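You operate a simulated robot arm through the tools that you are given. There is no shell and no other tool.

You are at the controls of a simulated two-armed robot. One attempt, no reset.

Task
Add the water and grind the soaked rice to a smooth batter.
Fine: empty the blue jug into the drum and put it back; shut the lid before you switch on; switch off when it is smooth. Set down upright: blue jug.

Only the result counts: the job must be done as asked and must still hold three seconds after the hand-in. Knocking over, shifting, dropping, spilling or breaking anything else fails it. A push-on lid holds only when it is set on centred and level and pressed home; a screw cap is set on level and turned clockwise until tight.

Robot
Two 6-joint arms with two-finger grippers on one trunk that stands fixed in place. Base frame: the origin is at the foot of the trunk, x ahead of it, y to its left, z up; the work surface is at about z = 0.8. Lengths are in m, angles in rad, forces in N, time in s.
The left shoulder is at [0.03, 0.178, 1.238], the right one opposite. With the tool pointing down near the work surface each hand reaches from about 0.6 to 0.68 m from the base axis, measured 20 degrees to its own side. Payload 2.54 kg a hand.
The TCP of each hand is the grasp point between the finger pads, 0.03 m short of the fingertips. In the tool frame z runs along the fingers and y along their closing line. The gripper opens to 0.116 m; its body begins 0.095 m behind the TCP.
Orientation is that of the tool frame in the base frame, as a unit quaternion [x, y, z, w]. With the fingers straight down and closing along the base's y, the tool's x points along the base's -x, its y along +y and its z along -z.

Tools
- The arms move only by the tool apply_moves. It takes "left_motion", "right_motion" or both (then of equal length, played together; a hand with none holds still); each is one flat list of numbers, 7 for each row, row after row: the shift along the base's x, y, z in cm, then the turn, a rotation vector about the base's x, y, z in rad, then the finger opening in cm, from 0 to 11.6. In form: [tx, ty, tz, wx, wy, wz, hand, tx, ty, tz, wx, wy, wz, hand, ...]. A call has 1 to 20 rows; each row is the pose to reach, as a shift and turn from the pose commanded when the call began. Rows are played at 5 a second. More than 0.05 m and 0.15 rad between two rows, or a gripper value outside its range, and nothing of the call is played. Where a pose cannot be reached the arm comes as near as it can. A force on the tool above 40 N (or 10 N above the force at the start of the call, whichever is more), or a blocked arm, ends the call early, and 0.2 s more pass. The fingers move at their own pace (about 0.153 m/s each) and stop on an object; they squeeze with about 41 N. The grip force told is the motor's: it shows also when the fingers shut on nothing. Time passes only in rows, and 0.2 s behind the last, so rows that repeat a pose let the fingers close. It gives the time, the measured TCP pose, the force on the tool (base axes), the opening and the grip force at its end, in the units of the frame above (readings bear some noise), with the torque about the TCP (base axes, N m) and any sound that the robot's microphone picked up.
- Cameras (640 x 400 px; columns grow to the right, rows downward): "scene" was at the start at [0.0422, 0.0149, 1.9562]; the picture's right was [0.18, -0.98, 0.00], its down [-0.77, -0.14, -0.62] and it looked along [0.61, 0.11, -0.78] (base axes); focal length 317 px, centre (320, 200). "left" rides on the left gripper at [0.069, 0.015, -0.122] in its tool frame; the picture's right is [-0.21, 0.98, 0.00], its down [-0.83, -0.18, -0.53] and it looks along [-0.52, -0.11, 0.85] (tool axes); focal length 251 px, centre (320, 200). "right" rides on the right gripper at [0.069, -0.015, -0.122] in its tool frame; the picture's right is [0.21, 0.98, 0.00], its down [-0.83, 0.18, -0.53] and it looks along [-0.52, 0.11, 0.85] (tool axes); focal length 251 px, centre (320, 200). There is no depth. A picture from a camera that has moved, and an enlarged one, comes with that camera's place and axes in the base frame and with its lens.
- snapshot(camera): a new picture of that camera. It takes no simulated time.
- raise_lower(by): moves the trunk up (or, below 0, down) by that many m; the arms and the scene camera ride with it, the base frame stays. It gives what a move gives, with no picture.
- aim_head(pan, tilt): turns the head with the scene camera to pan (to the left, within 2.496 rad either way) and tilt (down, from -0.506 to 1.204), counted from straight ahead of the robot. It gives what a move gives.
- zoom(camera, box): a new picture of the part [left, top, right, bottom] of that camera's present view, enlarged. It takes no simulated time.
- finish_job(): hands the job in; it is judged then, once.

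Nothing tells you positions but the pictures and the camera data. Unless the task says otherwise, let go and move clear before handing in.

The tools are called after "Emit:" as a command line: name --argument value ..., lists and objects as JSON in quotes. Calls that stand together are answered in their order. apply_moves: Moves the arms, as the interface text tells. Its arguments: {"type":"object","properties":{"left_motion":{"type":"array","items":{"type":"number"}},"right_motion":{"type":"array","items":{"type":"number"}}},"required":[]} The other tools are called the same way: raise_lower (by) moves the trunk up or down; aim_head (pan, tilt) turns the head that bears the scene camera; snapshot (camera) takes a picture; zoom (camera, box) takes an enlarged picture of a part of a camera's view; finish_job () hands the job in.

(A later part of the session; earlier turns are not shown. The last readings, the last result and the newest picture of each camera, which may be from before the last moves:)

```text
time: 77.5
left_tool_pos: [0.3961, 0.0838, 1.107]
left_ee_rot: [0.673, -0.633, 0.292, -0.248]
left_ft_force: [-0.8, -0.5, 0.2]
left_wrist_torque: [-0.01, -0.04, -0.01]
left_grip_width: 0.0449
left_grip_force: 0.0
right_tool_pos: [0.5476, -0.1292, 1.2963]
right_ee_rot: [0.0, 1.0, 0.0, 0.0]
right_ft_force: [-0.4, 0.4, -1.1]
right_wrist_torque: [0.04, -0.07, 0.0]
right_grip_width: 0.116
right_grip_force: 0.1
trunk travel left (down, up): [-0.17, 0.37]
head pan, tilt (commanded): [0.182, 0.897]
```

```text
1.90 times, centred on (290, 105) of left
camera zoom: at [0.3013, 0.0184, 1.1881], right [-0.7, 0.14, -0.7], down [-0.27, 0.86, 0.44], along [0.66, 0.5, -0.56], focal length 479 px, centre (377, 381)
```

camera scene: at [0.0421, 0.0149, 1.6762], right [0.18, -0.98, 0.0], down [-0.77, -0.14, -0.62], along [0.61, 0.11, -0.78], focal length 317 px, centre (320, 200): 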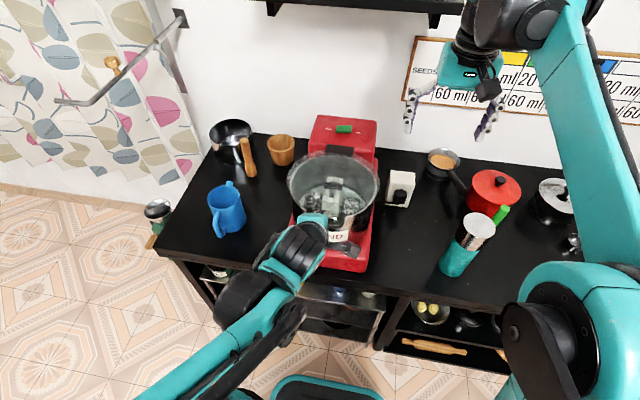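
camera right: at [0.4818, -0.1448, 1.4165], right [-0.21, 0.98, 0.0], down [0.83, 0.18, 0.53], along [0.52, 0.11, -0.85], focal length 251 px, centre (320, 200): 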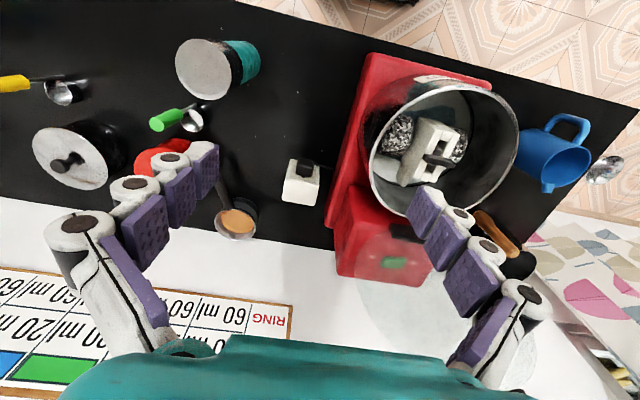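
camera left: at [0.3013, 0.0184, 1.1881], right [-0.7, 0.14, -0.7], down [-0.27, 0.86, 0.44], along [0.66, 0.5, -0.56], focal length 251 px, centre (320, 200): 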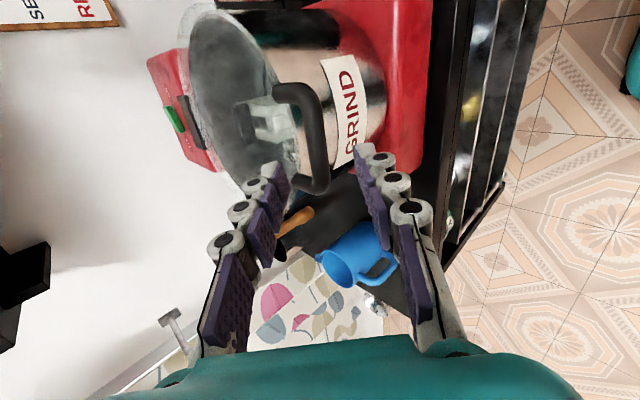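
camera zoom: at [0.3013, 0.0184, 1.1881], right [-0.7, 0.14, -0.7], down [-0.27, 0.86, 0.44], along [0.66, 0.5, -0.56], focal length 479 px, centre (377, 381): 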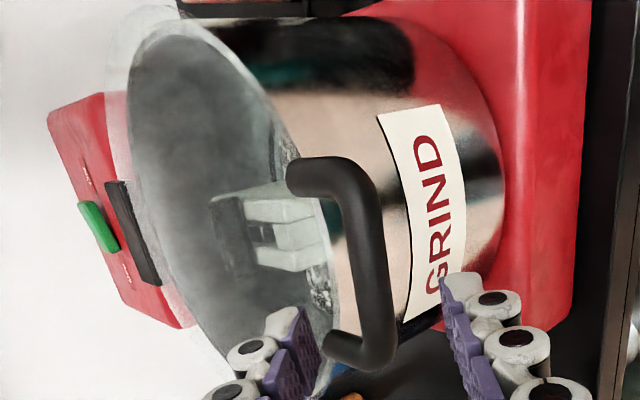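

The lid lies about level, but its bar (z≈1.053) still seems a little above where it should rest on the rim. I'll close the fingers and press gently on the handle bar from above.

Emit:
apply_moves --left_motion '[-0.5, 0, 2, 0, 0, 0, 2, 0, 0, 4.5, 0, 0, 0, 0, 2.0, 0, 4.5, 0, 0, 0, 0, 4.0, 0, 4.0, 0, 0, 0, 0, 5.6, 0, 3.0, 0, 0, 0, 0, 5.6, 0, 2.0, 0, 0, 0, 0]'

Emit:
snapshot --camera "left"

Emit:
zoom --camera "right" --box '[380, 40, 540, 240]'

```text
time: 78.9
left_tool_pos: [0.4538, 0.0809, 1.1254]
left_ee_rot: [0.673, -0.632, 0.292, -0.249]
left_ft_force: [-0.1, 0.5, -0.4]
left_wrist_torque: [0.0, 0.04, 0.01]
left_grip_width: 0.0
left_grip_force: 28.1
right_tool_pos: [0.5489, -0.1282, 1.2971]
right_ee_rot: [-0.001, 1.0, 0.001, 0.0]
right_ft_force: [-0.9, 0.6, -0.6]
right_wrist_torque: [-0.01, -0.02, -0.02]
right_grip_width: 0.1162
right_grip_force: 0.1
trunk travel left (down, up): [-0.17, 0.37]
head pan, tilt (commanded): [0.182, 0.897]
```

```text
taken
camera left: at [0.3588, 0.0177, 1.2074], right [-0.7, 0.14, -0.7], down [-0.27, 0.86, 0.44], along [0.66, 0.5, -0.56], focal length 251 px, centre (320, 200)
```

left: 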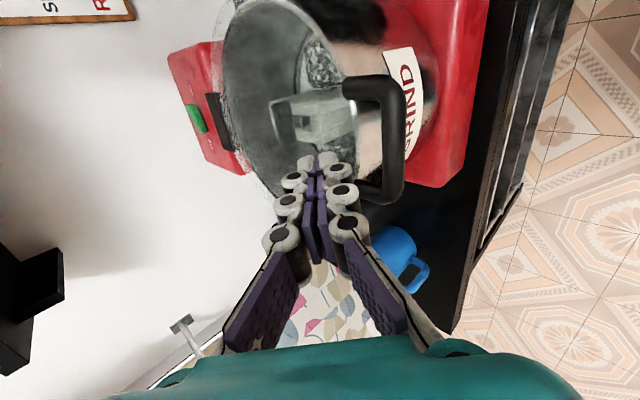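

```text
2.00 times, centred on (460, 140) of right
camera zoom: at [0.4803, -0.1438, 1.4172], right [-0.21, 0.98, 0.0], down [0.83, 0.18, 0.53], along [0.52, 0.11, -0.85], focal length 503 px, centre (40, 320)
```

zoom: 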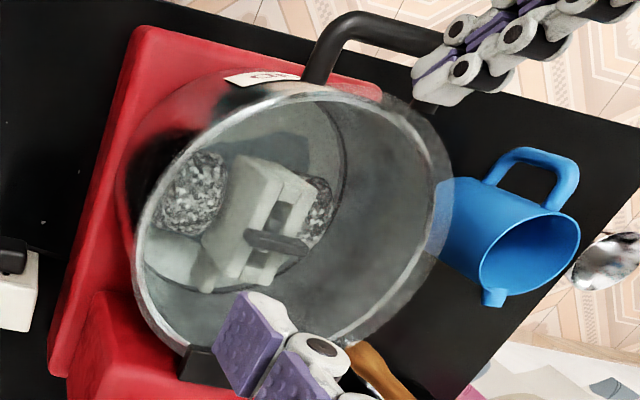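

Emit:
apply_moves --left_motion '[-0.5, 0, -1.0, 0, 0, 0, 0, -0.5, 0, -2.0, 0, 0, 0, 0, -0.5, 0, -2.6, 0, 0, 0, 0, -0.5, 0, -3.1, 0, 0, 0, 0]'

Emit:
zoom --camera "left" --box '[180, 0, 480, 240]'

Emit:
zoom --camera "right" --box '[380, 40, 540, 240]'

```text
time: 79.9
left_tool_pos: [0.4471, 0.0818, 1.0933]
left_ee_rot: [0.673, -0.632, 0.293, -0.248]
left_ft_force: [-0.5, 0.0, 0.7]
left_wrist_torque: [-0.03, 0.01, 0.0]
left_grip_width: 0.0003
left_grip_force: 29.1
right_tool_pos: [0.55, -0.128, 1.2961]
right_ee_rot: [-0.001, 1.0, 0.0, 0.0]
right_ft_force: [0.2, 0.4, -1.1]
right_wrist_torque: [0.05, 0.02, 0.01]
right_grip_width: 0.116
right_grip_force: 0.1
trunk travel left (down, up): [-0.17, 0.37]
head pan, tilt (commanded): [0.182, 0.897]
```

```text
1.67 times, centred on (330, 120) of left
camera zoom: at [0.3529, 0.0179, 1.1759], right [-0.7, 0.14, -0.7], down [-0.27, 0.86, 0.44], along [0.66, 0.5, -0.56], focal length 419 px, centre (303, 333)
```

zoom: 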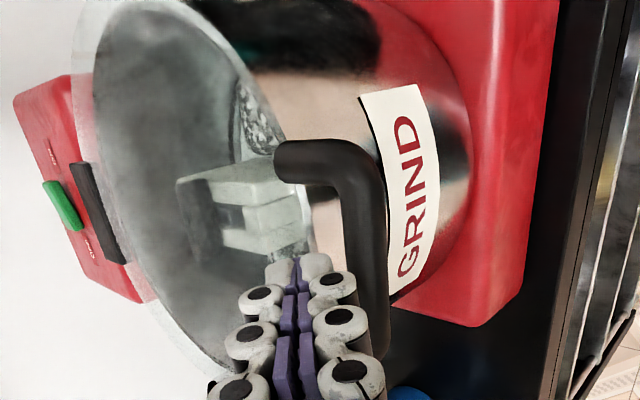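

```text
2.00 times, centred on (460, 140) of right
camera zoom: at [0.4808, -0.144, 1.417], right [-0.21, 0.98, 0.0], down [0.83, 0.18, 0.53], along [0.52, 0.11, -0.85], focal length 503 px, centre (40, 320)
```

zoom: 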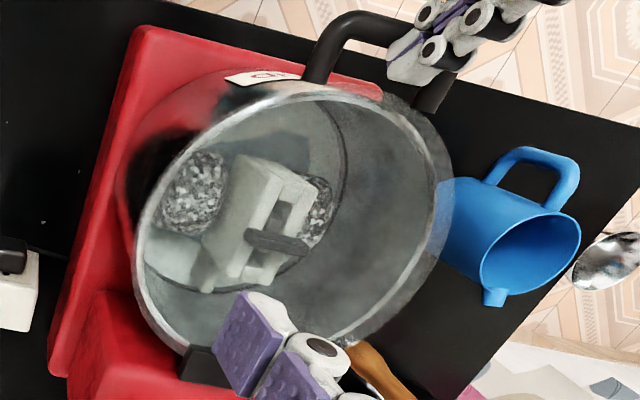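

Emit:
apply_moves --left_motion '[0, 0, -0.4, 0, 0, 0, 0, 0, 0, -0.8, 0, 0, 0, 0, 0, 0, -1.2, 0, 0, 0, 0]'

Emit:
zoom --camera "left" --box '[180, 0, 480, 240]'

Emit:
zoom --camera "right" --box '[380, 40, 540, 240]'

```text
time: 80.7
left_tool_pos: [0.4485, 0.0817, 1.0843]
left_ee_rot: [0.672, -0.632, 0.295, -0.25]
left_ft_force: [4.3, 4.0, 39.6]
left_wrist_torque: [0.17, -0.27, -0.03]
left_grip_width: 0.0
left_grip_force: 28.0
right_tool_pos: [0.5468, -0.1282, 1.2969]
right_ee_rot: [0.0, 1.0, 0.0, 0.001]
right_ft_force: [0.4, -0.3, -1.0]
right_wrist_torque: [-0.03, 0.02, 0.02]
right_grip_width: 0.116
right_grip_force: 0.1
trunk travel left (down, up): [-0.17, 0.37]
head pan, tilt (commanded): [0.182, 0.897]
```

```text
1.67 times, centred on (330, 120) of left
camera zoom: at [0.3531, 0.0182, 1.1661], right [-0.69, 0.14, -0.71], down [-0.28, 0.86, 0.44], along [0.67, 0.5, -0.55], focal length 419 px, centre (303, 333)
```

zoom: 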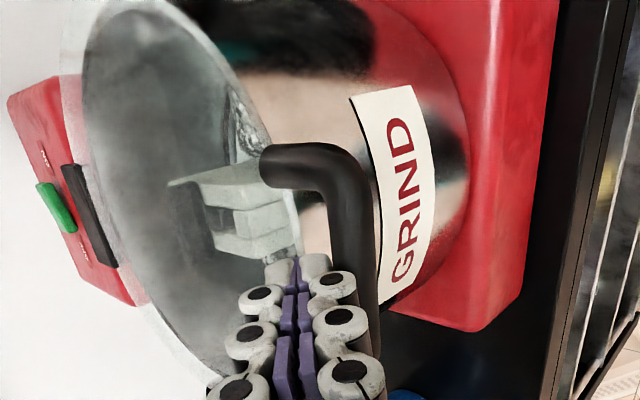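

```text
2.00 times, centred on (460, 140) of right
camera zoom: at [0.4787, -0.144, 1.4184], right [-0.21, 0.98, 0.0], down [0.83, 0.18, 0.53], along [0.52, 0.11, -0.84], focal length 503 px, centre (40, 320)
```

zoom: 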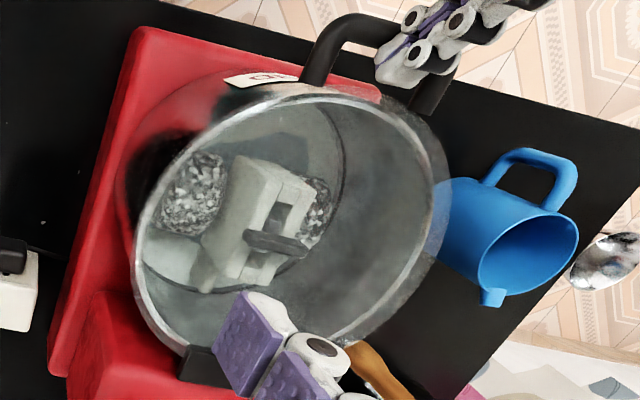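

The lid stops firmly at about 40 N and doesn't move further, so it is fully closed. I lift the hand off and check that the lid stays down.

Emit:
apply_moves --left_motion '[-0.3, 0, 1, 0, 0, 0, 0, -0.5, 0, 3, 0, 0, 0, 0, -1, 0, 6, 0, 0, 0, 0, -2, 0, 9, 0, 0, 0, 0, -2, 0, 12, 0, 0, 0, 0]'

Emit:
snapshot --camera "scene"

Emit:
snapshot --camera "left"

Emit:
zoom --camera "right" --box '[380, 40, 540, 240]'

Emit:
zoom --camera "scene" --box '[260, 110, 400, 290]'

```text
time: 81.9
left_tool_pos: [0.4278, 0.0815, 1.2006]
left_ee_rot: [0.673, -0.632, 0.292, -0.248]
left_ft_force: [0.5, -0.7, 0.8]
left_wrist_torque: [-0.01, 0.03, 0.02]
left_grip_width: 0.0
left_grip_force: 28.3
right_tool_pos: [0.5501, -0.1279, 1.2955]
right_ee_rot: [0.001, 1.0, 0.0, 0.0]
right_ft_force: [-0.3, -0.5, -0.2]
right_wrist_torque: [0.01, 0.02, 0.0]
right_grip_width: 0.116
right_grip_force: 0.1
trunk travel left (down, up): [-0.17, 0.37]
head pan, tilt (commanded): [0.182, 0.897]
```

```text
taken
camera scene: at [0.0426, 0.0145, 1.6762], right [0.18, -0.98, 0.0], down [-0.77, -0.14, -0.62], along [0.61, 0.11, -0.78], focal length 317 px, centre (320, 200)
```

scene: 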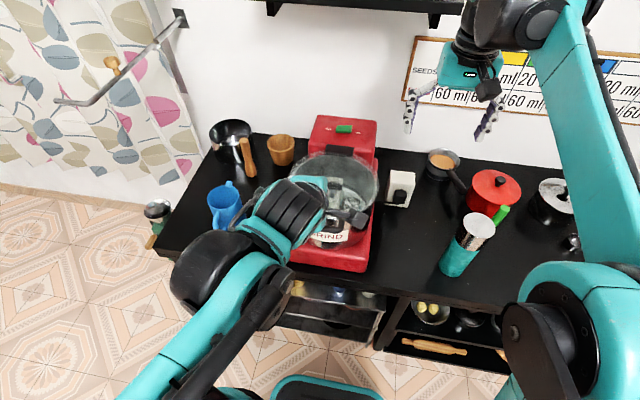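

```text
taken
camera left: at [0.3336, 0.0173, 1.2835], right [-0.7, 0.14, -0.7], down [-0.27, 0.86, 0.44], along [0.66, 0.5, -0.56], focal length 251 px, centre (320, 200)
```

left: 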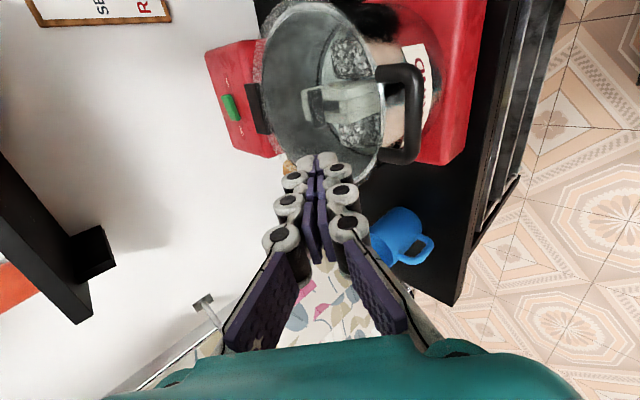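

```text
2.00 times, centred on (460, 140) of right
camera zoom: at [0.481, -0.1442, 1.4169], right [-0.21, 0.98, 0.0], down [0.83, 0.18, 0.53], along [0.52, 0.11, -0.85], focal length 503 px, centre (40, 320)
```

zoom: 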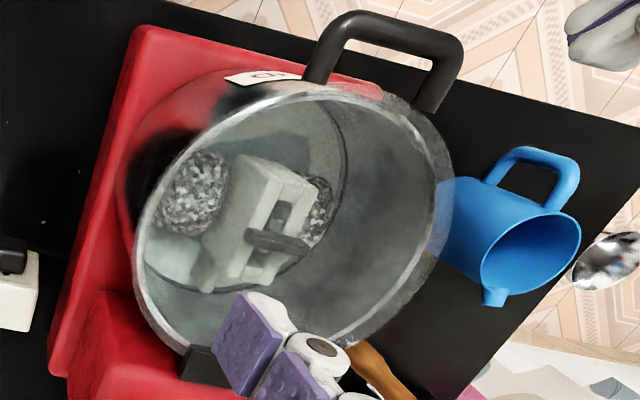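

```text
2.22 times, centred on (330, 200) of scene
camera zoom: at [0.0426, 0.0145, 1.6762], right [0.18, -0.98, 0.0], down [-0.77, -0.14, -0.62], along [0.61, 0.11, -0.78], focal length 705 px, centre (298, 200)
```

zoom: 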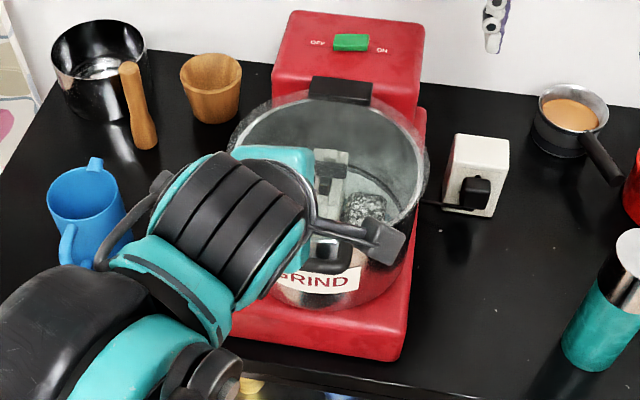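

The lid stays shut. Next is the rocker switch on the tower top at about (0.822, 0.083, 1.05), ON toward −y. I move the left hand above it for a closer look.

Emit:
apply_moves --left_motion '[3, 0, 1.5, 0, 0, 0, 0, 7, 0, 2, 0, 0, 0, 0, 11, 0, 2, 0, 0, 0, 0, 15, -0.3, 2, 0, 0, 0, 0, 19, -0.6, 2, 0, 0, 0, 0, 23, -1, 2, 0, 0, 0, 0, 27, -1.2, 1.5, 0, 0, 0, 0]'

Emit:
snapshot --camera "left"

Emit:
zoom --camera "scene" --box '[280, 90, 400, 210]'

Emit:
zoom --camera "right" --box '[320, 180, 460, 310]'

```text
time: 83.5
left_tool_pos: [0.6989, 0.0686, 1.2167]
left_ee_rot: [0.673, -0.633, 0.292, -0.247]
left_ft_force: [-0.3, -0.1, 0.9]
left_wrist_torque: [-0.01, -0.03, 0.03]
left_grip_width: 0.0
left_grip_force: 28.6
right_tool_pos: [0.5508, -0.1291, 1.2947]
right_ee_rot: [0.001, 1.0, 0.001, -0.001]
right_ft_force: [0.5, 0.5, -0.3]
right_wrist_torque: [-0.01, 0.05, 0.0]
right_grip_width: 0.1158
right_grip_force: 0.1
trunk travel left (down, up): [-0.17, 0.37]
head pan, tilt (commanded): [0.182, 0.897]
```

```text
taken
camera left: at [0.6058, 0.0054, 1.2989], right [-0.7, 0.14, -0.7], down [-0.27, 0.86, 0.44], along [0.66, 0.5, -0.56], focal length 251 px, centre (320, 200)
```

left: 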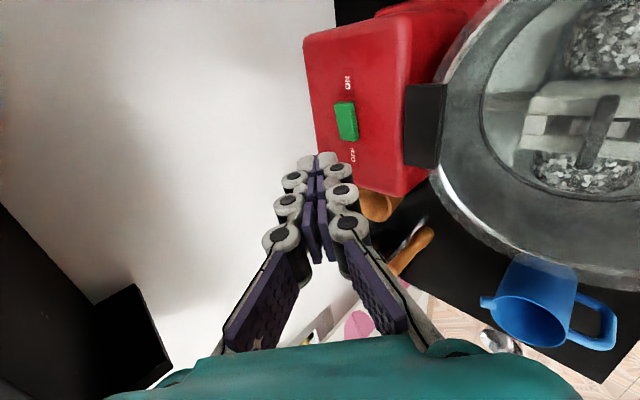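

```text
3.33 times, centred on (340, 150) of scene
camera zoom: at [0.0445, 0.0146, 1.6761], right [0.18, -0.98, 0.0], down [-0.77, -0.14, -0.62], along [0.61, 0.11, -0.78], focal length 1057 px, centre (253, 367)
```

zoom: 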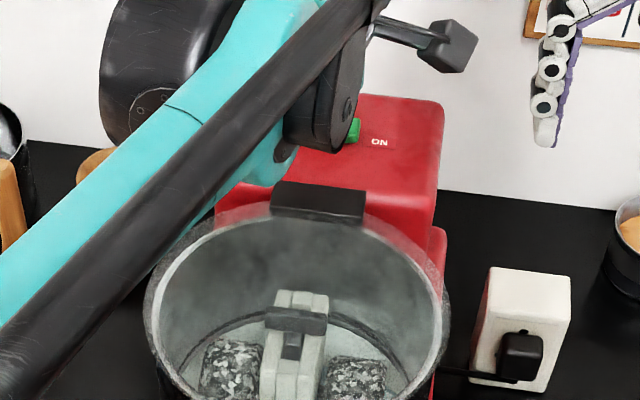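

```text
3.08 times, centred on (390, 245) of right
camera zoom: at [0.4827, -0.1441, 1.4162], right [-0.21, 0.98, 0.0], down [0.83, 0.18, 0.53], along [0.52, 0.11, -0.85], focal length 774 px, centre (105, 62)
```

zoom: 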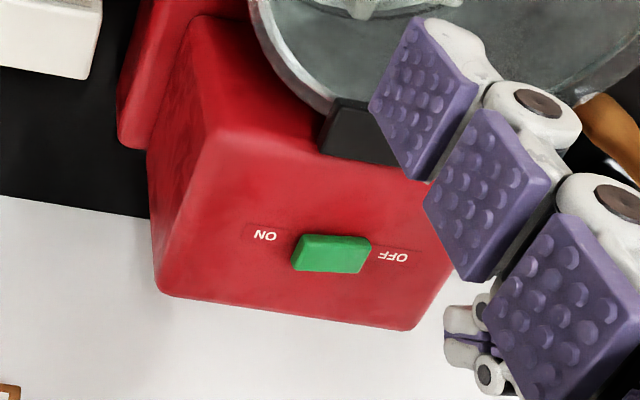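

Emit:
zoom --camera "left" --box '[290, 20, 410, 180]'

Emit:
zoom --camera "right" --box '[365, 215, 425, 275]'

```text
2.50 times, centred on (350, 100) of left
camera zoom: at [0.6058, 0.0054, 1.2989], right [-0.7, 0.14, -0.7], down [-0.27, 0.86, 0.44], along [0.66, 0.5, -0.56], focal length 629 px, centre (245, 450)
```

zoom: 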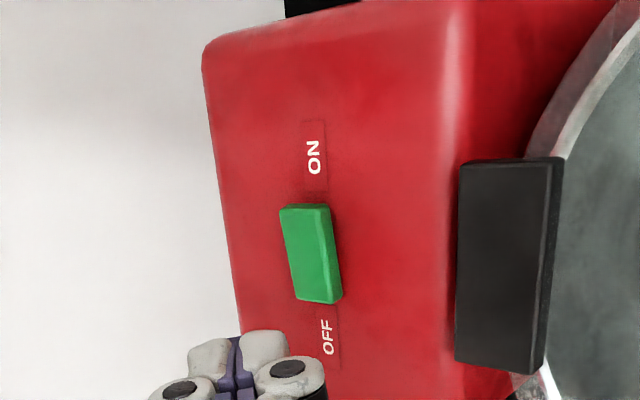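

```text
6.67 times, centred on (395, 245) of right
camera zoom: at [0.4827, -0.1441, 1.4162], right [-0.21, 0.98, 0.0], down [0.83, 0.18, 0.53], along [0.52, 0.11, -0.85], focal length 1676 px, centre (-180, -100)
```

zoom: 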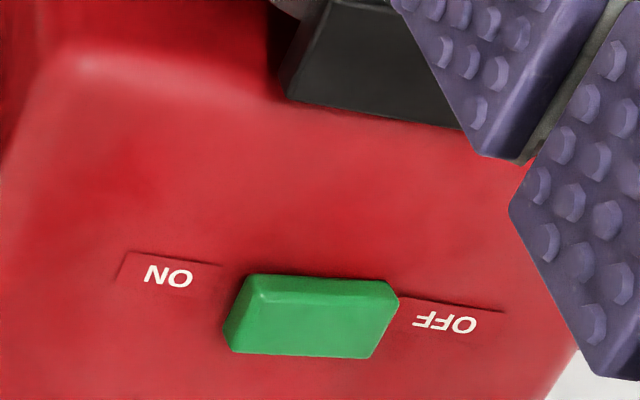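

The switch is a rocker spanning y≈0.059–0.102 at x≈0.82, with its ON end (−y) raised. I bring the closed fingertips over the ON end.

Emit:
apply_moves --left_motion '[3, -0.2, -1.5, 0, 0, 0, 0, 6, -0.5, -3, 0, 0, 0, 0, 9, -0.8, -5, 0, 0, 0, 0, 11.2, -0.86, -7, 0, 0, 0, 0, 11.2, -0.86, -9, 0, 0, 0, 0]'

Emit:
snapshot --camera "left"

Emit:
zoom --camera "right" --box '[345, 195, 445, 295]'

Emit:
zoom --camera "scene" --box '[290, 90, 390, 170]'

```text
time: 84.7
left_tool_pos: [0.8102, 0.0631, 1.1289]
left_ee_rot: [0.673, -0.632, 0.292, -0.248]
left_ft_force: [-0.5, 0.2, 0.0]
left_wrist_torque: [0.01, 0.01, -0.02]
left_grip_width: 0.0001
left_grip_force: 29.2
right_tool_pos: [0.5482, -0.128, 1.2958]
right_ee_rot: [0.0, 1.0, 0.0, 0.0]
right_ft_force: [-0.9, 0.5, -1.2]
right_wrist_torque: [-0.03, 0.02, 0.0]
right_grip_width: 0.1159
right_grip_force: 0.0
trunk travel left (down, up): [-0.17, 0.37]
head pan, tilt (commanded): [0.182, 0.897]
```

```text
taken
camera left: at [0.7162, -0.0009, 1.209], right [-0.7, 0.14, -0.7], down [-0.27, 0.86, 0.44], along [0.66, 0.5, -0.56], focal length 251 px, centre (320, 200)
```

left: 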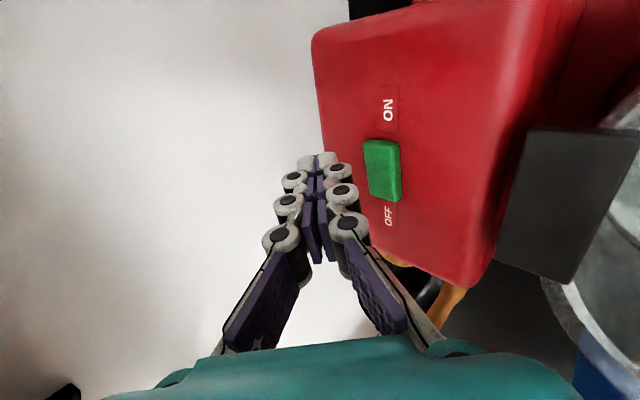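

```text
4.00 times, centred on (395, 245) of right
camera zoom: at [0.4805, -0.144, 1.4171], right [-0.21, 0.98, 0.0], down [0.83, 0.18, 0.53], along [0.52, 0.11, -0.85], focal length 1006 px, centre (20, 20)
```

zoom: 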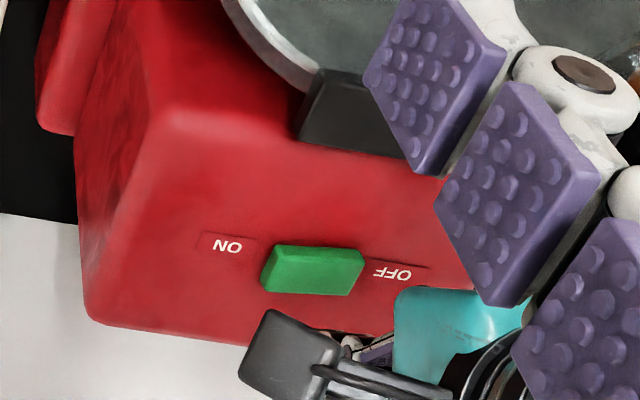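

```text
5.00 times, centred on (340, 130) of scene
camera zoom: at [0.042, 0.0148, 1.6762], right [0.18, -0.98, 0.0], down [-0.77, -0.14, -0.62], along [0.61, 0.11, -0.78], focal length 1586 px, centre (220, 550)
```

zoom: 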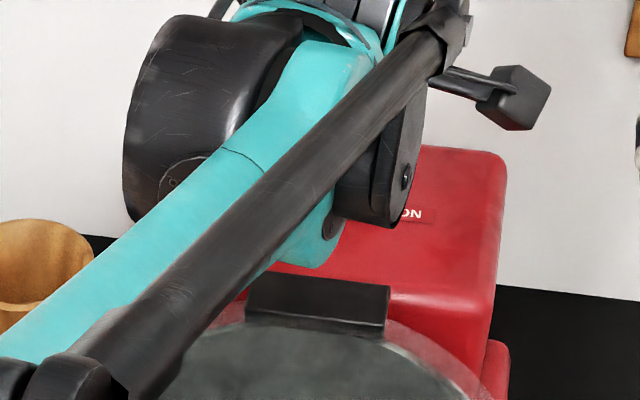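

Fingertips are over the ON end. I press down in small steps.

Emit:
apply_moves --left_motion '[0, 0, -1.5, 0, 0, 0, 0, 0, 0, -3.0, 0, 0, 0, 0, 0, 0, -3.4, 0, 0, 0, 0, 0, 0, -3.8, 0, 0, 0, 0]'

Emit:
zoom --camera "left" --box '[260, 60, 480, 260]'

Emit:
zoom --camera "right" --box '[345, 195, 445, 295]'

```text
time: 85.7
left_tool_pos: [0.8091, 0.0614, 1.0896]
left_ee_rot: [0.673, -0.632, 0.292, -0.248]
left_ft_force: [0.0, 0.1, 0.5]
left_wrist_torque: [-0.02, -0.01, 0.01]
left_grip_width: 0.0003
left_grip_force: 28.7
right_tool_pos: [0.5483, -0.1285, 1.2951]
right_ee_rot: [-0.001, 1.0, 0.001, -0.001]
right_ft_force: [0.5, 0.4, 0.3]
right_wrist_torque: [-0.01, -0.01, -0.03]
right_grip_width: 0.1159
right_grip_force: 0.1
trunk travel left (down, up): [-0.17, 0.37]
head pan, tilt (commanded): [0.182, 0.897]
```

```text
2.00 times, centred on (370, 160) of left
camera zoom: at [0.7152, -0.0025, 1.1707], right [-0.7, 0.14, -0.7], down [-0.27, 0.86, 0.44], along [0.66, 0.5, -0.56], focal length 503 px, centre (220, 280)
```

zoom: 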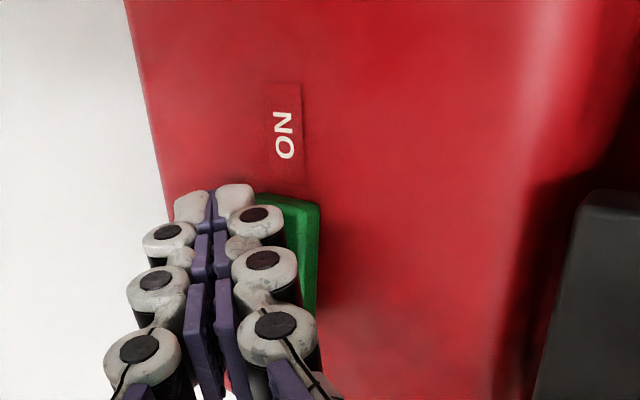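

```text
4.00 times, centred on (395, 245) of right
camera zoom: at [0.4809, -0.144, 1.417], right [-0.21, 0.98, 0.0], down [0.83, 0.18, 0.53], along [0.52, 0.11, -0.85], focal length 1006 px, centre (20, 20)
```

zoom: 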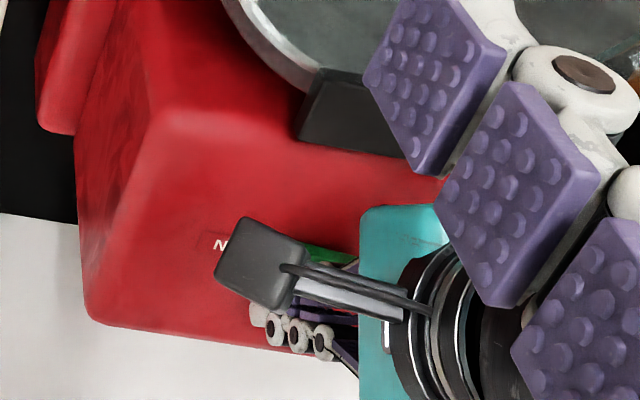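

Emit:
apply_moves --left_motion '[0, 0, -0.3, 0, 0, 0, 0, 0, 0, -0.6, 0, 0, 0, 0, 0, 0, -0.9, 0, 0, 0, 0]'

Emit:
zoom --camera "left" --box '[260, 60, 480, 260]'

```text
time: 86.4
left_tool_pos: [0.8092, 0.0615, 1.0879]
left_ee_rot: [0.67, -0.632, 0.297, -0.252]
left_ft_force: [-5.9, -0.3, 18.9]
left_wrist_torque: [0.18, -0.06, 0.04]
left_grip_width: 0.0004
left_grip_force: 28.3
right_tool_pos: [0.5471, -0.1296, 1.2982]
right_ee_rot: [0.0, 1.0, -0.001, 0.001]
right_ft_force: [-0.5, 0.4, 0.4]
right_wrist_torque: [-0.02, 0.02, 0.03]
right_grip_width: 0.1161
right_grip_force: 0.0
trunk travel left (down, up): [-0.17, 0.37]
head pan, tilt (commanded): [0.182, 0.897]
stopped in row 3 (left hand): the force on the tool passed its limit at 44 N (the readings are from after the stop); the commanded pose is now the measured one
```

```text
2.00 times, centred on (370, 160) of left
camera zoom: at [0.7136, -0.0026, 1.1686], right [-0.69, 0.14, -0.71], down [-0.28, 0.86, 0.44], along [0.67, 0.5, -0.55], focal length 503 px, centre (220, 280)
```

zoom: 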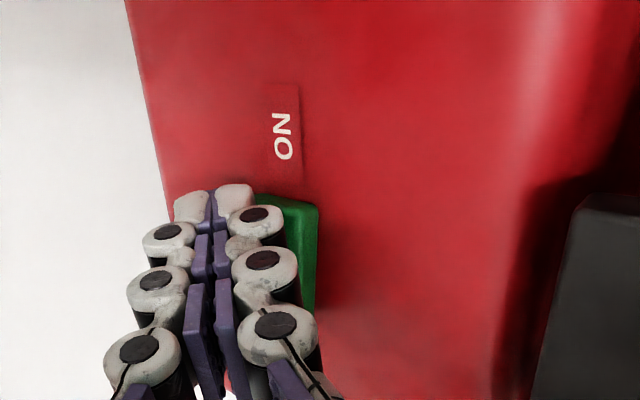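

I pressed just behind the rocker (its centre is nearer x≈0.811) and met the tower top. I lift, shift 1.4 cm toward me, and try again gently.

Emit:
apply_moves --left_motion '[0, 0, 0.8, 0, 0, 0, 0, 0, 0, 2.2, 0, 0, 0, 0, -0.7, 0.1, 2.2, 0, 0, 0, 0, -1.4, 0.2, 2.2, 0, 0, 0, 0]'

Emit:
zoom --camera "left" --box '[260, 60, 480, 260]'

Emit:
zoom --camera "right" --box '[345, 195, 445, 295]'

```text
time: 87.4
left_tool_pos: [0.7976, 0.0648, 1.1066]
left_ee_rot: [0.672, -0.631, 0.295, -0.251]
left_ft_force: [0.0, 0.1, -0.4]
left_wrist_torque: [0.03, -0.02, 0.0]
left_grip_width: 0.0
left_grip_force: 28.3
right_tool_pos: [0.5486, -0.1285, 1.2968]
right_ee_rot: [0.001, 1.0, 0.0, 0.0]
right_ft_force: [-0.5, -0.6, -0.3]
right_wrist_torque: [0.0, -0.06, -0.04]
right_grip_width: 0.1159
right_grip_force: 0.0
trunk travel left (down, up): [-0.17, 0.37]
head pan, tilt (commanded): [0.182, 0.897]
```

```text
2.00 times, centred on (370, 160) of left
camera zoom: at [0.7022, 0.0, 1.1883], right [-0.69, 0.14, -0.71], down [-0.28, 0.86, 0.44], along [0.67, 0.5, -0.55], focal length 503 px, centre (220, 280)
```

zoom: 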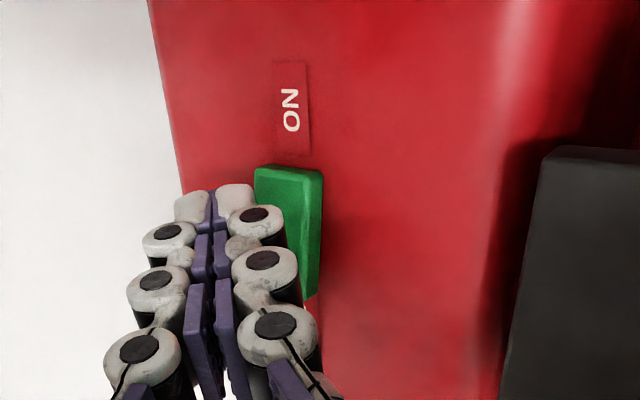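

```text
4.00 times, centred on (395, 245) of right
camera zoom: at [0.4801, -0.144, 1.4173], right [-0.21, 0.98, 0.0], down [0.83, 0.18, 0.53], along [0.52, 0.11, -0.85], focal length 1006 px, centre (20, 20)
```

zoom: 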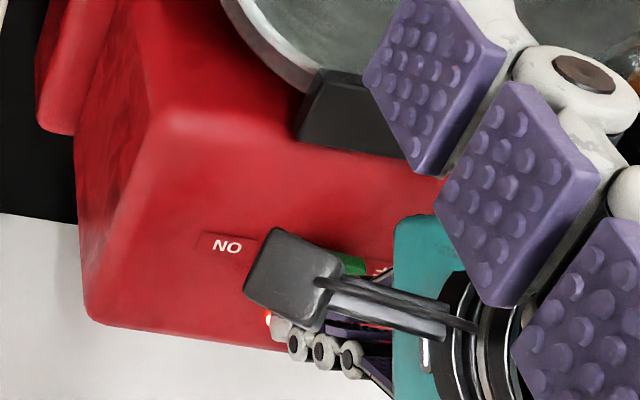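

Emit:
zoom --camera "right" --box '[390, 245, 440, 285]'

Emit:
zoom --camera "left" --box '[330, 120, 430, 220]'

```text
10.00 times, centred on (415, 265) of right
camera zoom: at [0.4801, -0.144, 1.4173], right [-0.21, 0.98, 0.0], down [0.83, 0.18, 0.53], along [0.52, 0.11, -0.85], focal length 2514 px, centre (-630, -450)
```

zoom: 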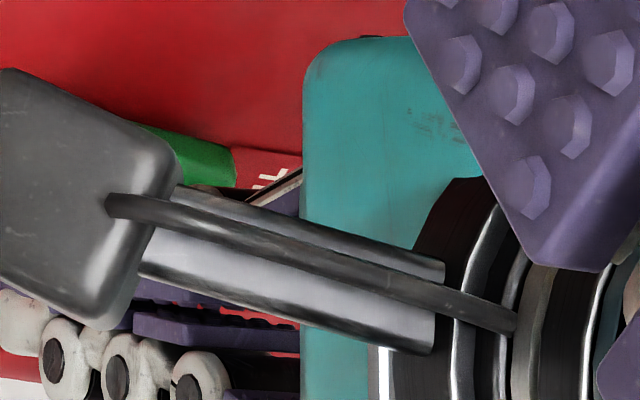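

```text
4.00 times, centred on (380, 170) of left
camera zoom: at [0.7022, 0.0, 1.1883], right [-0.69, 0.14, -0.71], down [-0.28, 0.86, 0.44], along [0.67, 0.5, -0.55], focal length 1006 px, centre (80, 320)
```

zoom: 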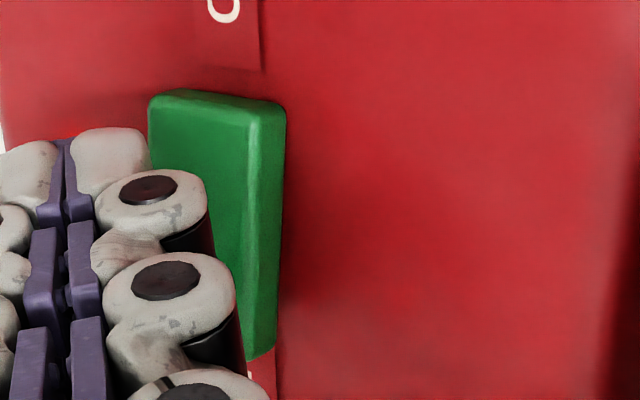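

Emit:
apply_moves --left_motion '[0, -0.1, -0.5, 0, 0, 0, 0, 0, -0.1, -0.9, 0, 0, 0, 0, 0, -0.1, -1.2, 0, 0, 0, 0]'

Emit:
zoom --camera "left" --box '[260, 60, 480, 260]'

```text
time: 88.2
left_tool_pos: [0.7974, 0.0625, 1.0939]
left_ee_rot: [0.672, -0.631, 0.295, -0.25]
left_ft_force: [-0.1, 0.2, -0.6]
left_wrist_torque: [0.0, -0.03, -0.05]
left_grip_width: 0.0
left_grip_force: 28.4
right_tool_pos: [0.5484, -0.1286, 1.2959]
right_ee_rot: [0.0, 1.0, 0.0, 0.0]
right_ft_force: [0.1, -0.2, -0.3]
right_wrist_torque: [-0.04, 0.02, 0.01]
right_grip_width: 0.116
right_grip_force: 0.1
trunk travel left (down, up): [-0.17, 0.37]
head pan, tilt (commanded): [0.182, 0.897]
```

```text
2.00 times, centred on (370, 160) of left
camera zoom: at [0.7031, -0.0012, 1.1759], right [-0.69, 0.14, -0.71], down [-0.28, 0.86, 0.44], along [0.67, 0.5, -0.55], focal length 503 px, centre (220, 280)
```

zoom: 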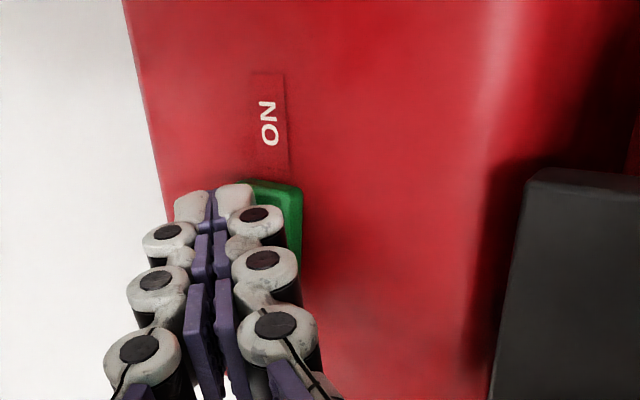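

Emit:
apply_moves --left_motion '[0, 0, -0.3, 0, 0, 0, 0, 0, 0, -0.6, 0, 0, 0, 0, 0, 0, -0.8, 0, 0, 0, 0]'

Emit:
zoom --camera "left" --box '[260, 60, 480, 260]'

```text
time: 89.0
left_tool_pos: [0.798, 0.0636, 1.0887]
left_ee_rot: [0.671, -0.632, 0.296, -0.251]
left_ft_force: [4.7, -1.4, 11.6]
left_wrist_torque: [0.1, -0.25, -0.08]
left_grip_width: 0.0002
left_grip_force: 28.6
right_tool_pos: [0.5484, -0.1282, 1.2955]
right_ee_rot: [0.0, 1.0, 0.0, 0.0]
right_ft_force: [0.0, 0.4, 0.1]
right_wrist_torque: [0.0, -0.02, 0.03]
right_grip_width: 0.1161
right_grip_force: 0.0
trunk travel left (down, up): [-0.17, 0.37]
head pan, tilt (commanded): [0.182, 0.897]
```

```text
2.00 times, centred on (370, 160) of left
camera zoom: at [0.7019, -0.001, 1.1692], right [-0.69, 0.14, -0.71], down [-0.28, 0.86, 0.44], along [0.67, 0.5, -0.55], focal length 503 px, centre (220, 280)
```

zoom: 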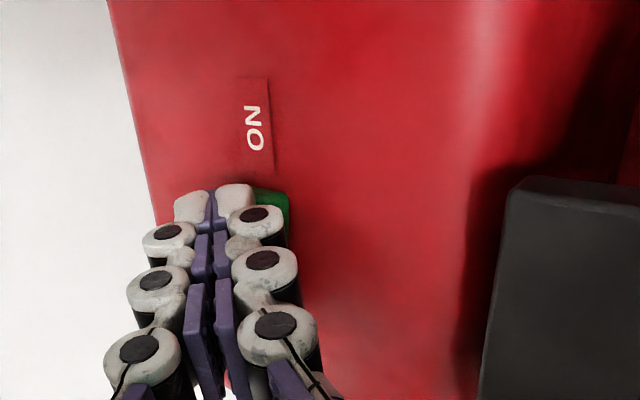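

Contact with the rocker at about 12 N. I press a bit further.

Emit:
apply_moves --left_motion '[0, 0, -0.2, 0, 0, 0, 0, 0, 0, -0.4, 0, 0, 0, 0, 0, 0, -0.5, 0, 0, 0, 0]'

Emit:
zoom --camera "left" --box '[260, 60, 480, 260]'

```text
time: 89.7
left_tool_pos: [0.797, 0.0623, 1.0874]
left_ee_rot: [0.67, -0.631, 0.299, -0.254]
left_ft_force: [-4.3, -1.9, 18.1]
left_wrist_torque: [0.13, -0.06, 0.05]
left_grip_width: 0.0
left_grip_force: 28.8
right_tool_pos: [0.5457, -0.1283, 1.2969]
right_ee_rot: [0.0, 1.0, 0.0, 0.002]
right_ft_force: [-0.4, 0.0, 0.0]
right_wrist_torque: [0.01, -0.04, -0.01]
right_grip_width: 0.1162
right_grip_force: 0.1
trunk travel left (down, up): [-0.17, 0.37]
head pan, tilt (commanded): [0.182, 0.897]
stopped in row 3 (left hand): the force on the tool passed its limit at 42 N (the readings are from after the stop); the commanded pose is now the measured one
```

```text
2.00 times, centred on (370, 160) of left
camera zoom: at [0.7007, -0.0011, 1.1681], right [-0.68, 0.14, -0.72], down [-0.28, 0.86, 0.43], along [0.68, 0.5, -0.55], focal length 503 px, centre (220, 280)
```

zoom: 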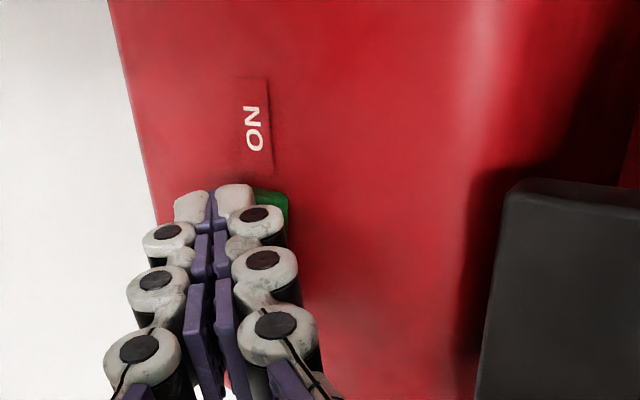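

The contact was not the switch: with this roll the lower finger's linkage rests on the black hinge block. I lift clear and roll the hand 90° so the closed fingers are slim in that plane.

Emit:
apply_moves --left_motion '[-0.5, 0, 1.5, 0, 0, 0, 0, -1, 0, 4, 0, 0, 0, 0, -2, 0, 7, 0, 0, 0, 0, -3, 0, 9, 0, 0, 0, 0]'

Emit:
apply_moves --left_motion '[0, 0, 0, -0.104, 0.005, 0.106, 0, 0, 0, 0, -0.207, 0.011, 0.212, 0, 0, 0, 0, -0.311, 0.016, 0.319, 0, 0, 0, 0, -0.414, 0.022, 0.425, 0, 0, 0, 0, -0.518, 0.027, 0.531, 0, 0, 0, 0, -0.621, 0.033, 0.637, 0, 0, 0, 0, -0.725, 0.038, 0.743, 0, 0, 0, 0, -0.828, 0.044, 0.85, 0, 0, 0, 0, -0.932, 0.049, 0.956, 0, 0, 0, 0, -1.035, 0.055, 1.062, 0, 0, 0, 0, -1.1, 0.058, 1.12, 0]'

Emit:
snapshot --camera "left"

Emit:
snapshot --camera "scene"

```text
time: 90.7
left_tool_pos: [0.7692, 0.0636, 1.1755]
left_ee_rot: [0.67, -0.631, 0.298, -0.253]
left_ft_force: [0.4, -0.4, 0.5]
left_wrist_torque: [-0.03, -0.01, 0.02]
left_grip_width: 0.0001
left_grip_force: 28.7
right_tool_pos: [0.5485, -0.1281, 1.2966]
right_ee_rot: [0.001, 1.0, 0.0, 0.0]
right_ft_force: [0.3, -0.5, 0.2]
right_wrist_torque: [-0.01, 0.0, -0.03]
right_grip_width: 0.1159
right_grip_force: 0.1
trunk travel left (down, up): [-0.17, 0.37]
head pan, tilt (commanded): [0.182, 0.897]
```

```text
time: 93.1
left_tool_pos: [0.7725, 0.1507, 1.1751]
left_ee_rot: [0.923, -0.033, 0.382, 0.04]
left_ft_force: [0.5, 0.9, -0.6]
left_wrist_torque: [0.0, 0.04, -0.01]
left_grip_width: 0.0
left_grip_force: 29.1
left hand out of reach, approached as far as the arm can: row 8, 9, 10, 11
right_tool_pos: [0.5484, -0.1292, 1.2958]
right_ee_rot: [0.001, 1.0, 0.0, 0.0]
right_ft_force: [0.2, -0.2, -0.4]
right_wrist_torque: [0.0, 0.0, 0.03]
right_grip_width: 0.1161
right_grip_force: 0.1
trunk travel left (down, up): [-0.17, 0.37]
head pan, tilt (commanded): [0.182, 0.897]
```

```text
taken
camera left: at [0.7344, 0.1483, 1.3122], right [-0.24, -0.96, -0.1], down [-0.94, 0.26, -0.22], along [0.24, 0.04, -0.97], focal length 251 px, centre (320, 200)
```

left: 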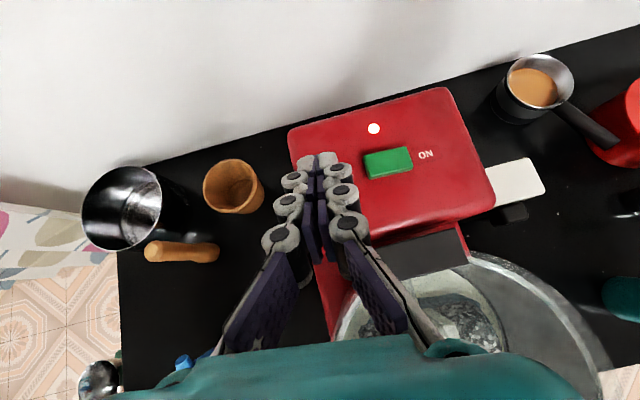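

```text
taken
camera scene: at [0.0423, 0.0143, 1.6762], right [0.18, -0.98, 0.0], down [-0.77, -0.14, -0.62], along [0.61, 0.11, -0.78], focal length 317 px, centre (320, 200)
```

scene: 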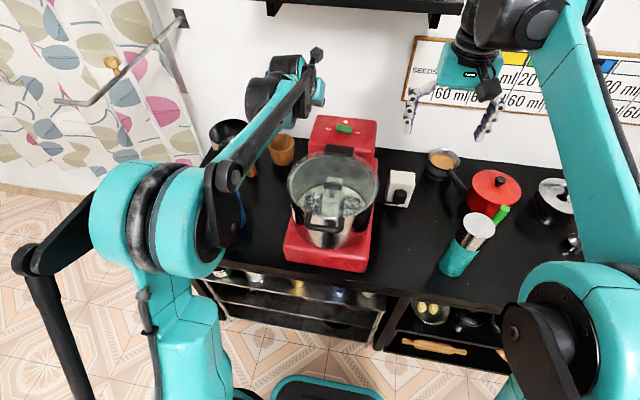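

Emit:
zoom --camera "left" --box '[280, 80, 480, 230]'

Emit:
zoom --camera "scene" --box '[270, 100, 400, 280]'

Emit:
zoom --camera "right" --box '[340, 60, 540, 290]'

```text
2.67 times, centred on (380, 155) of left
camera zoom: at [0.7344, 0.1483, 1.3122], right [-0.24, -0.96, -0.1], down [-0.94, 0.26, -0.22], along [0.24, 0.04, -0.97], focal length 670 px, centre (160, 320)
```

zoom: 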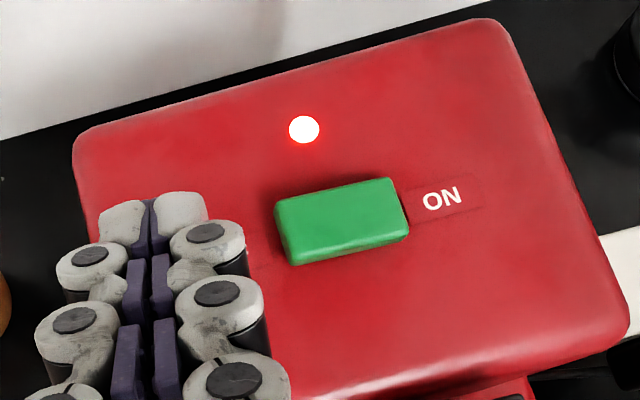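

```text
2.22 times, centred on (335, 190) of scene
camera zoom: at [0.0423, 0.0143, 1.6762], right [0.18, -0.98, 0.0], down [-0.77, -0.14, -0.62], along [0.61, 0.11, -0.78], focal length 705 px, centre (287, 222)
```

zoom: 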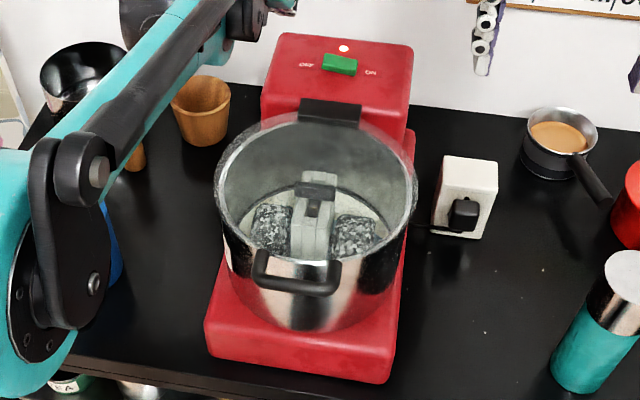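

```text
1.74 times, centred on (440, 175) of right
camera zoom: at [0.4808, -0.1444, 1.417], right [-0.21, 0.98, 0.0], down [0.83, 0.18, 0.53], along [0.52, 0.11, -0.85], focal length 437 px, centre (111, 244)
```

zoom: 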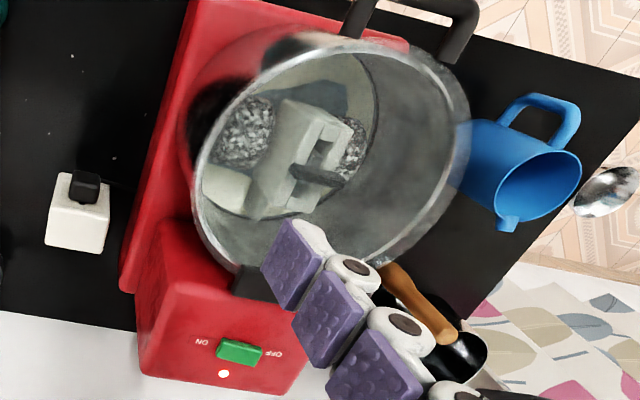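

The indicator lamp is lit and the drum is turning (its label has rotated away): my first press had in fact switched it ON, with the lid shut. I check the contents, and then get the hand ready above the OFF end.

Emit:
zoom --camera "right" --box '[400, 90, 530, 200]'

Emit:
zoom --camera "scene" --box '[300, 160, 380, 230]'

```text
3.64 times, centred on (465, 145) of right
camera zoom: at [0.4808, -0.1444, 1.417], right [-0.21, 0.98, 0.0], down [0.83, 0.18, 0.53], along [0.52, 0.11, -0.85], focal length 914 px, centre (-207, 400)
```

zoom: 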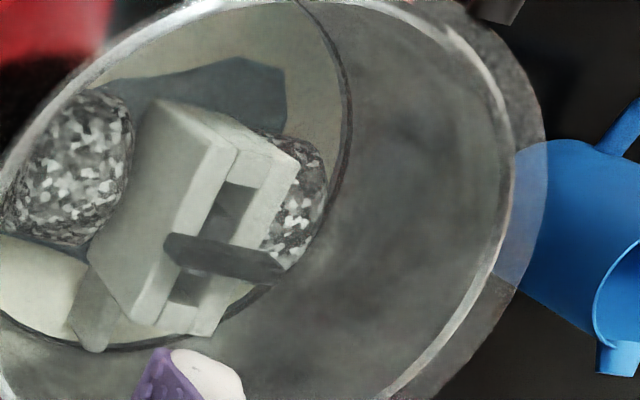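

```text
5.71 times, centred on (340, 195) of scene
camera zoom: at [0.0423, 0.0143, 1.6762], right [0.18, -0.98, 0.0], down [-0.77, -0.14, -0.62], along [0.61, 0.11, -0.78], focal length 1812 px, centre (206, 229)
```

zoom: 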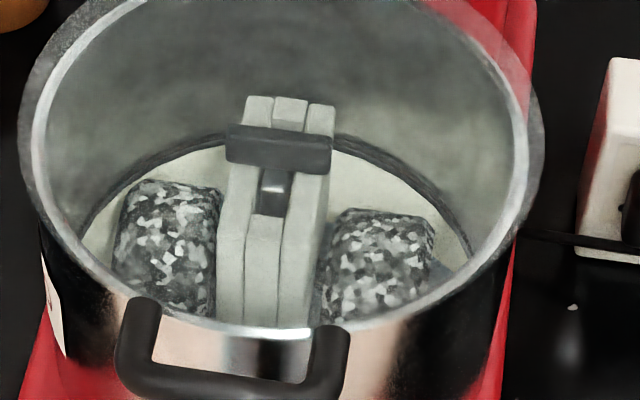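

Emit:
apply_moves --left_motion '[0, 0, 1, 0.1067, -0.0101, -0.0998, 0, 0, 0, 2, 0.2134, -0.0202, -0.1996, 0, 0, -0.5, 2, 0.3201, -0.0303, -0.2994, 0, 0, -1, 2, 0.4268, -0.0404, -0.3992, 0, 0, -1.5, 2, 0.5335, -0.0505, -0.499, 0, 0, -2, 2, 0.6402, -0.0606, -0.5988, 0, 0, -2.5, 2, 0.7469, -0.0707, -0.6986, 0, 0, -3, 1, 0.8536, -0.0808, -0.7984, 0, 0.5, -3.7, 0, 0.9603, -0.0909, -0.8982, 0, 1, -4.5, -1, 1.067, -0.101, -0.998, 0]'

Emit:
snapshot --camera "left"

Emit:
zoom --camera "right" --box '[400, 90, 530, 200]'

Emit:
zoom --camera "scene" --box '[270, 100, 400, 280]'

```text
time: 95.3
left_tool_pos: [0.7851, 0.1041, 1.166]
left_ee_rot: [0.672, -0.636, 0.29, -0.247]
left_ft_force: [-0.2, -0.7, -0.9]
left_wrist_torque: [0.02, 0.04, 0.0]
left_grip_width: 0.0
left_grip_force: 29.2
right_tool_pos: [0.5496, -0.1294, 1.2944]
right_ee_rot: [0.0, 1.0, 0.0, 0.0]
right_ft_force: [0.6, -0.2, 0.0]
right_wrist_torque: [0.0, 0.04, 0.0]
right_grip_width: 0.1161
right_grip_force: 0.0
trunk travel left (down, up): [-0.17, 0.37]
head pan, tilt (commanded): [0.182, 0.897]
```

```text
taken
camera left: at [0.6898, 0.0407, 1.2481], right [-0.7, 0.14, -0.7], down [-0.27, 0.86, 0.44], along [0.66, 0.5, -0.56], focal length 251 px, centre (320, 200)
```

left: 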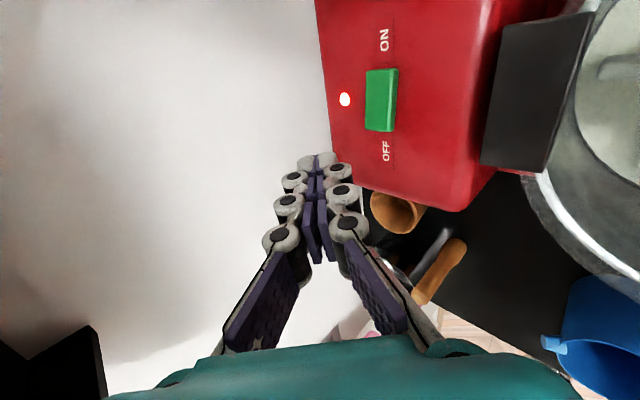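

```text
3.64 times, centred on (465, 145) of right
camera zoom: at [0.4812, -0.1442, 1.4168], right [-0.21, 0.98, 0.0], down [0.83, 0.18, 0.53], along [0.52, 0.11, -0.85], focal length 914 px, centre (-207, 400)
```

zoom: 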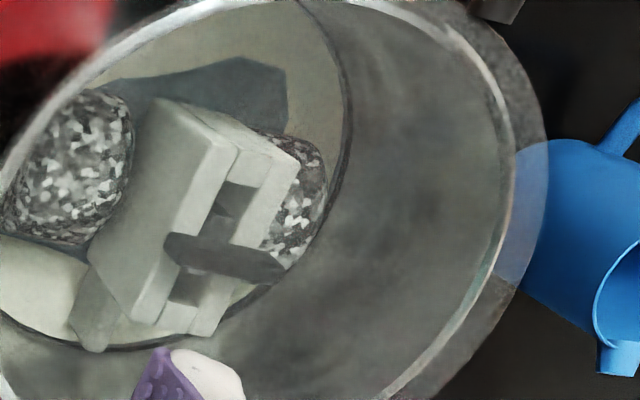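

```text
2.22 times, centred on (335, 190) of scene
camera zoom: at [0.0428, 0.0145, 1.6762], right [0.18, -0.98, 0.0], down [-0.77, -0.14, -0.62], along [0.61, 0.11, -0.78], focal length 705 px, centre (287, 222)
```

zoom: 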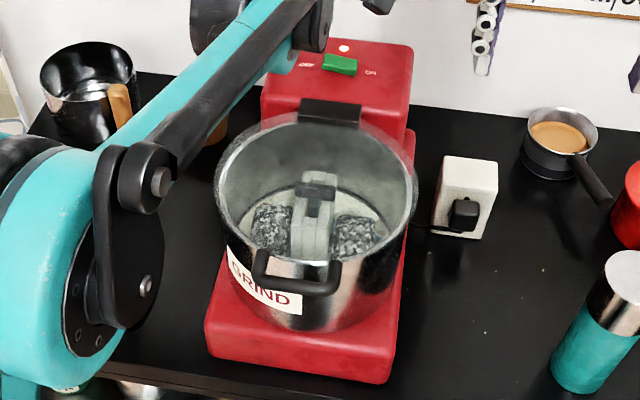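

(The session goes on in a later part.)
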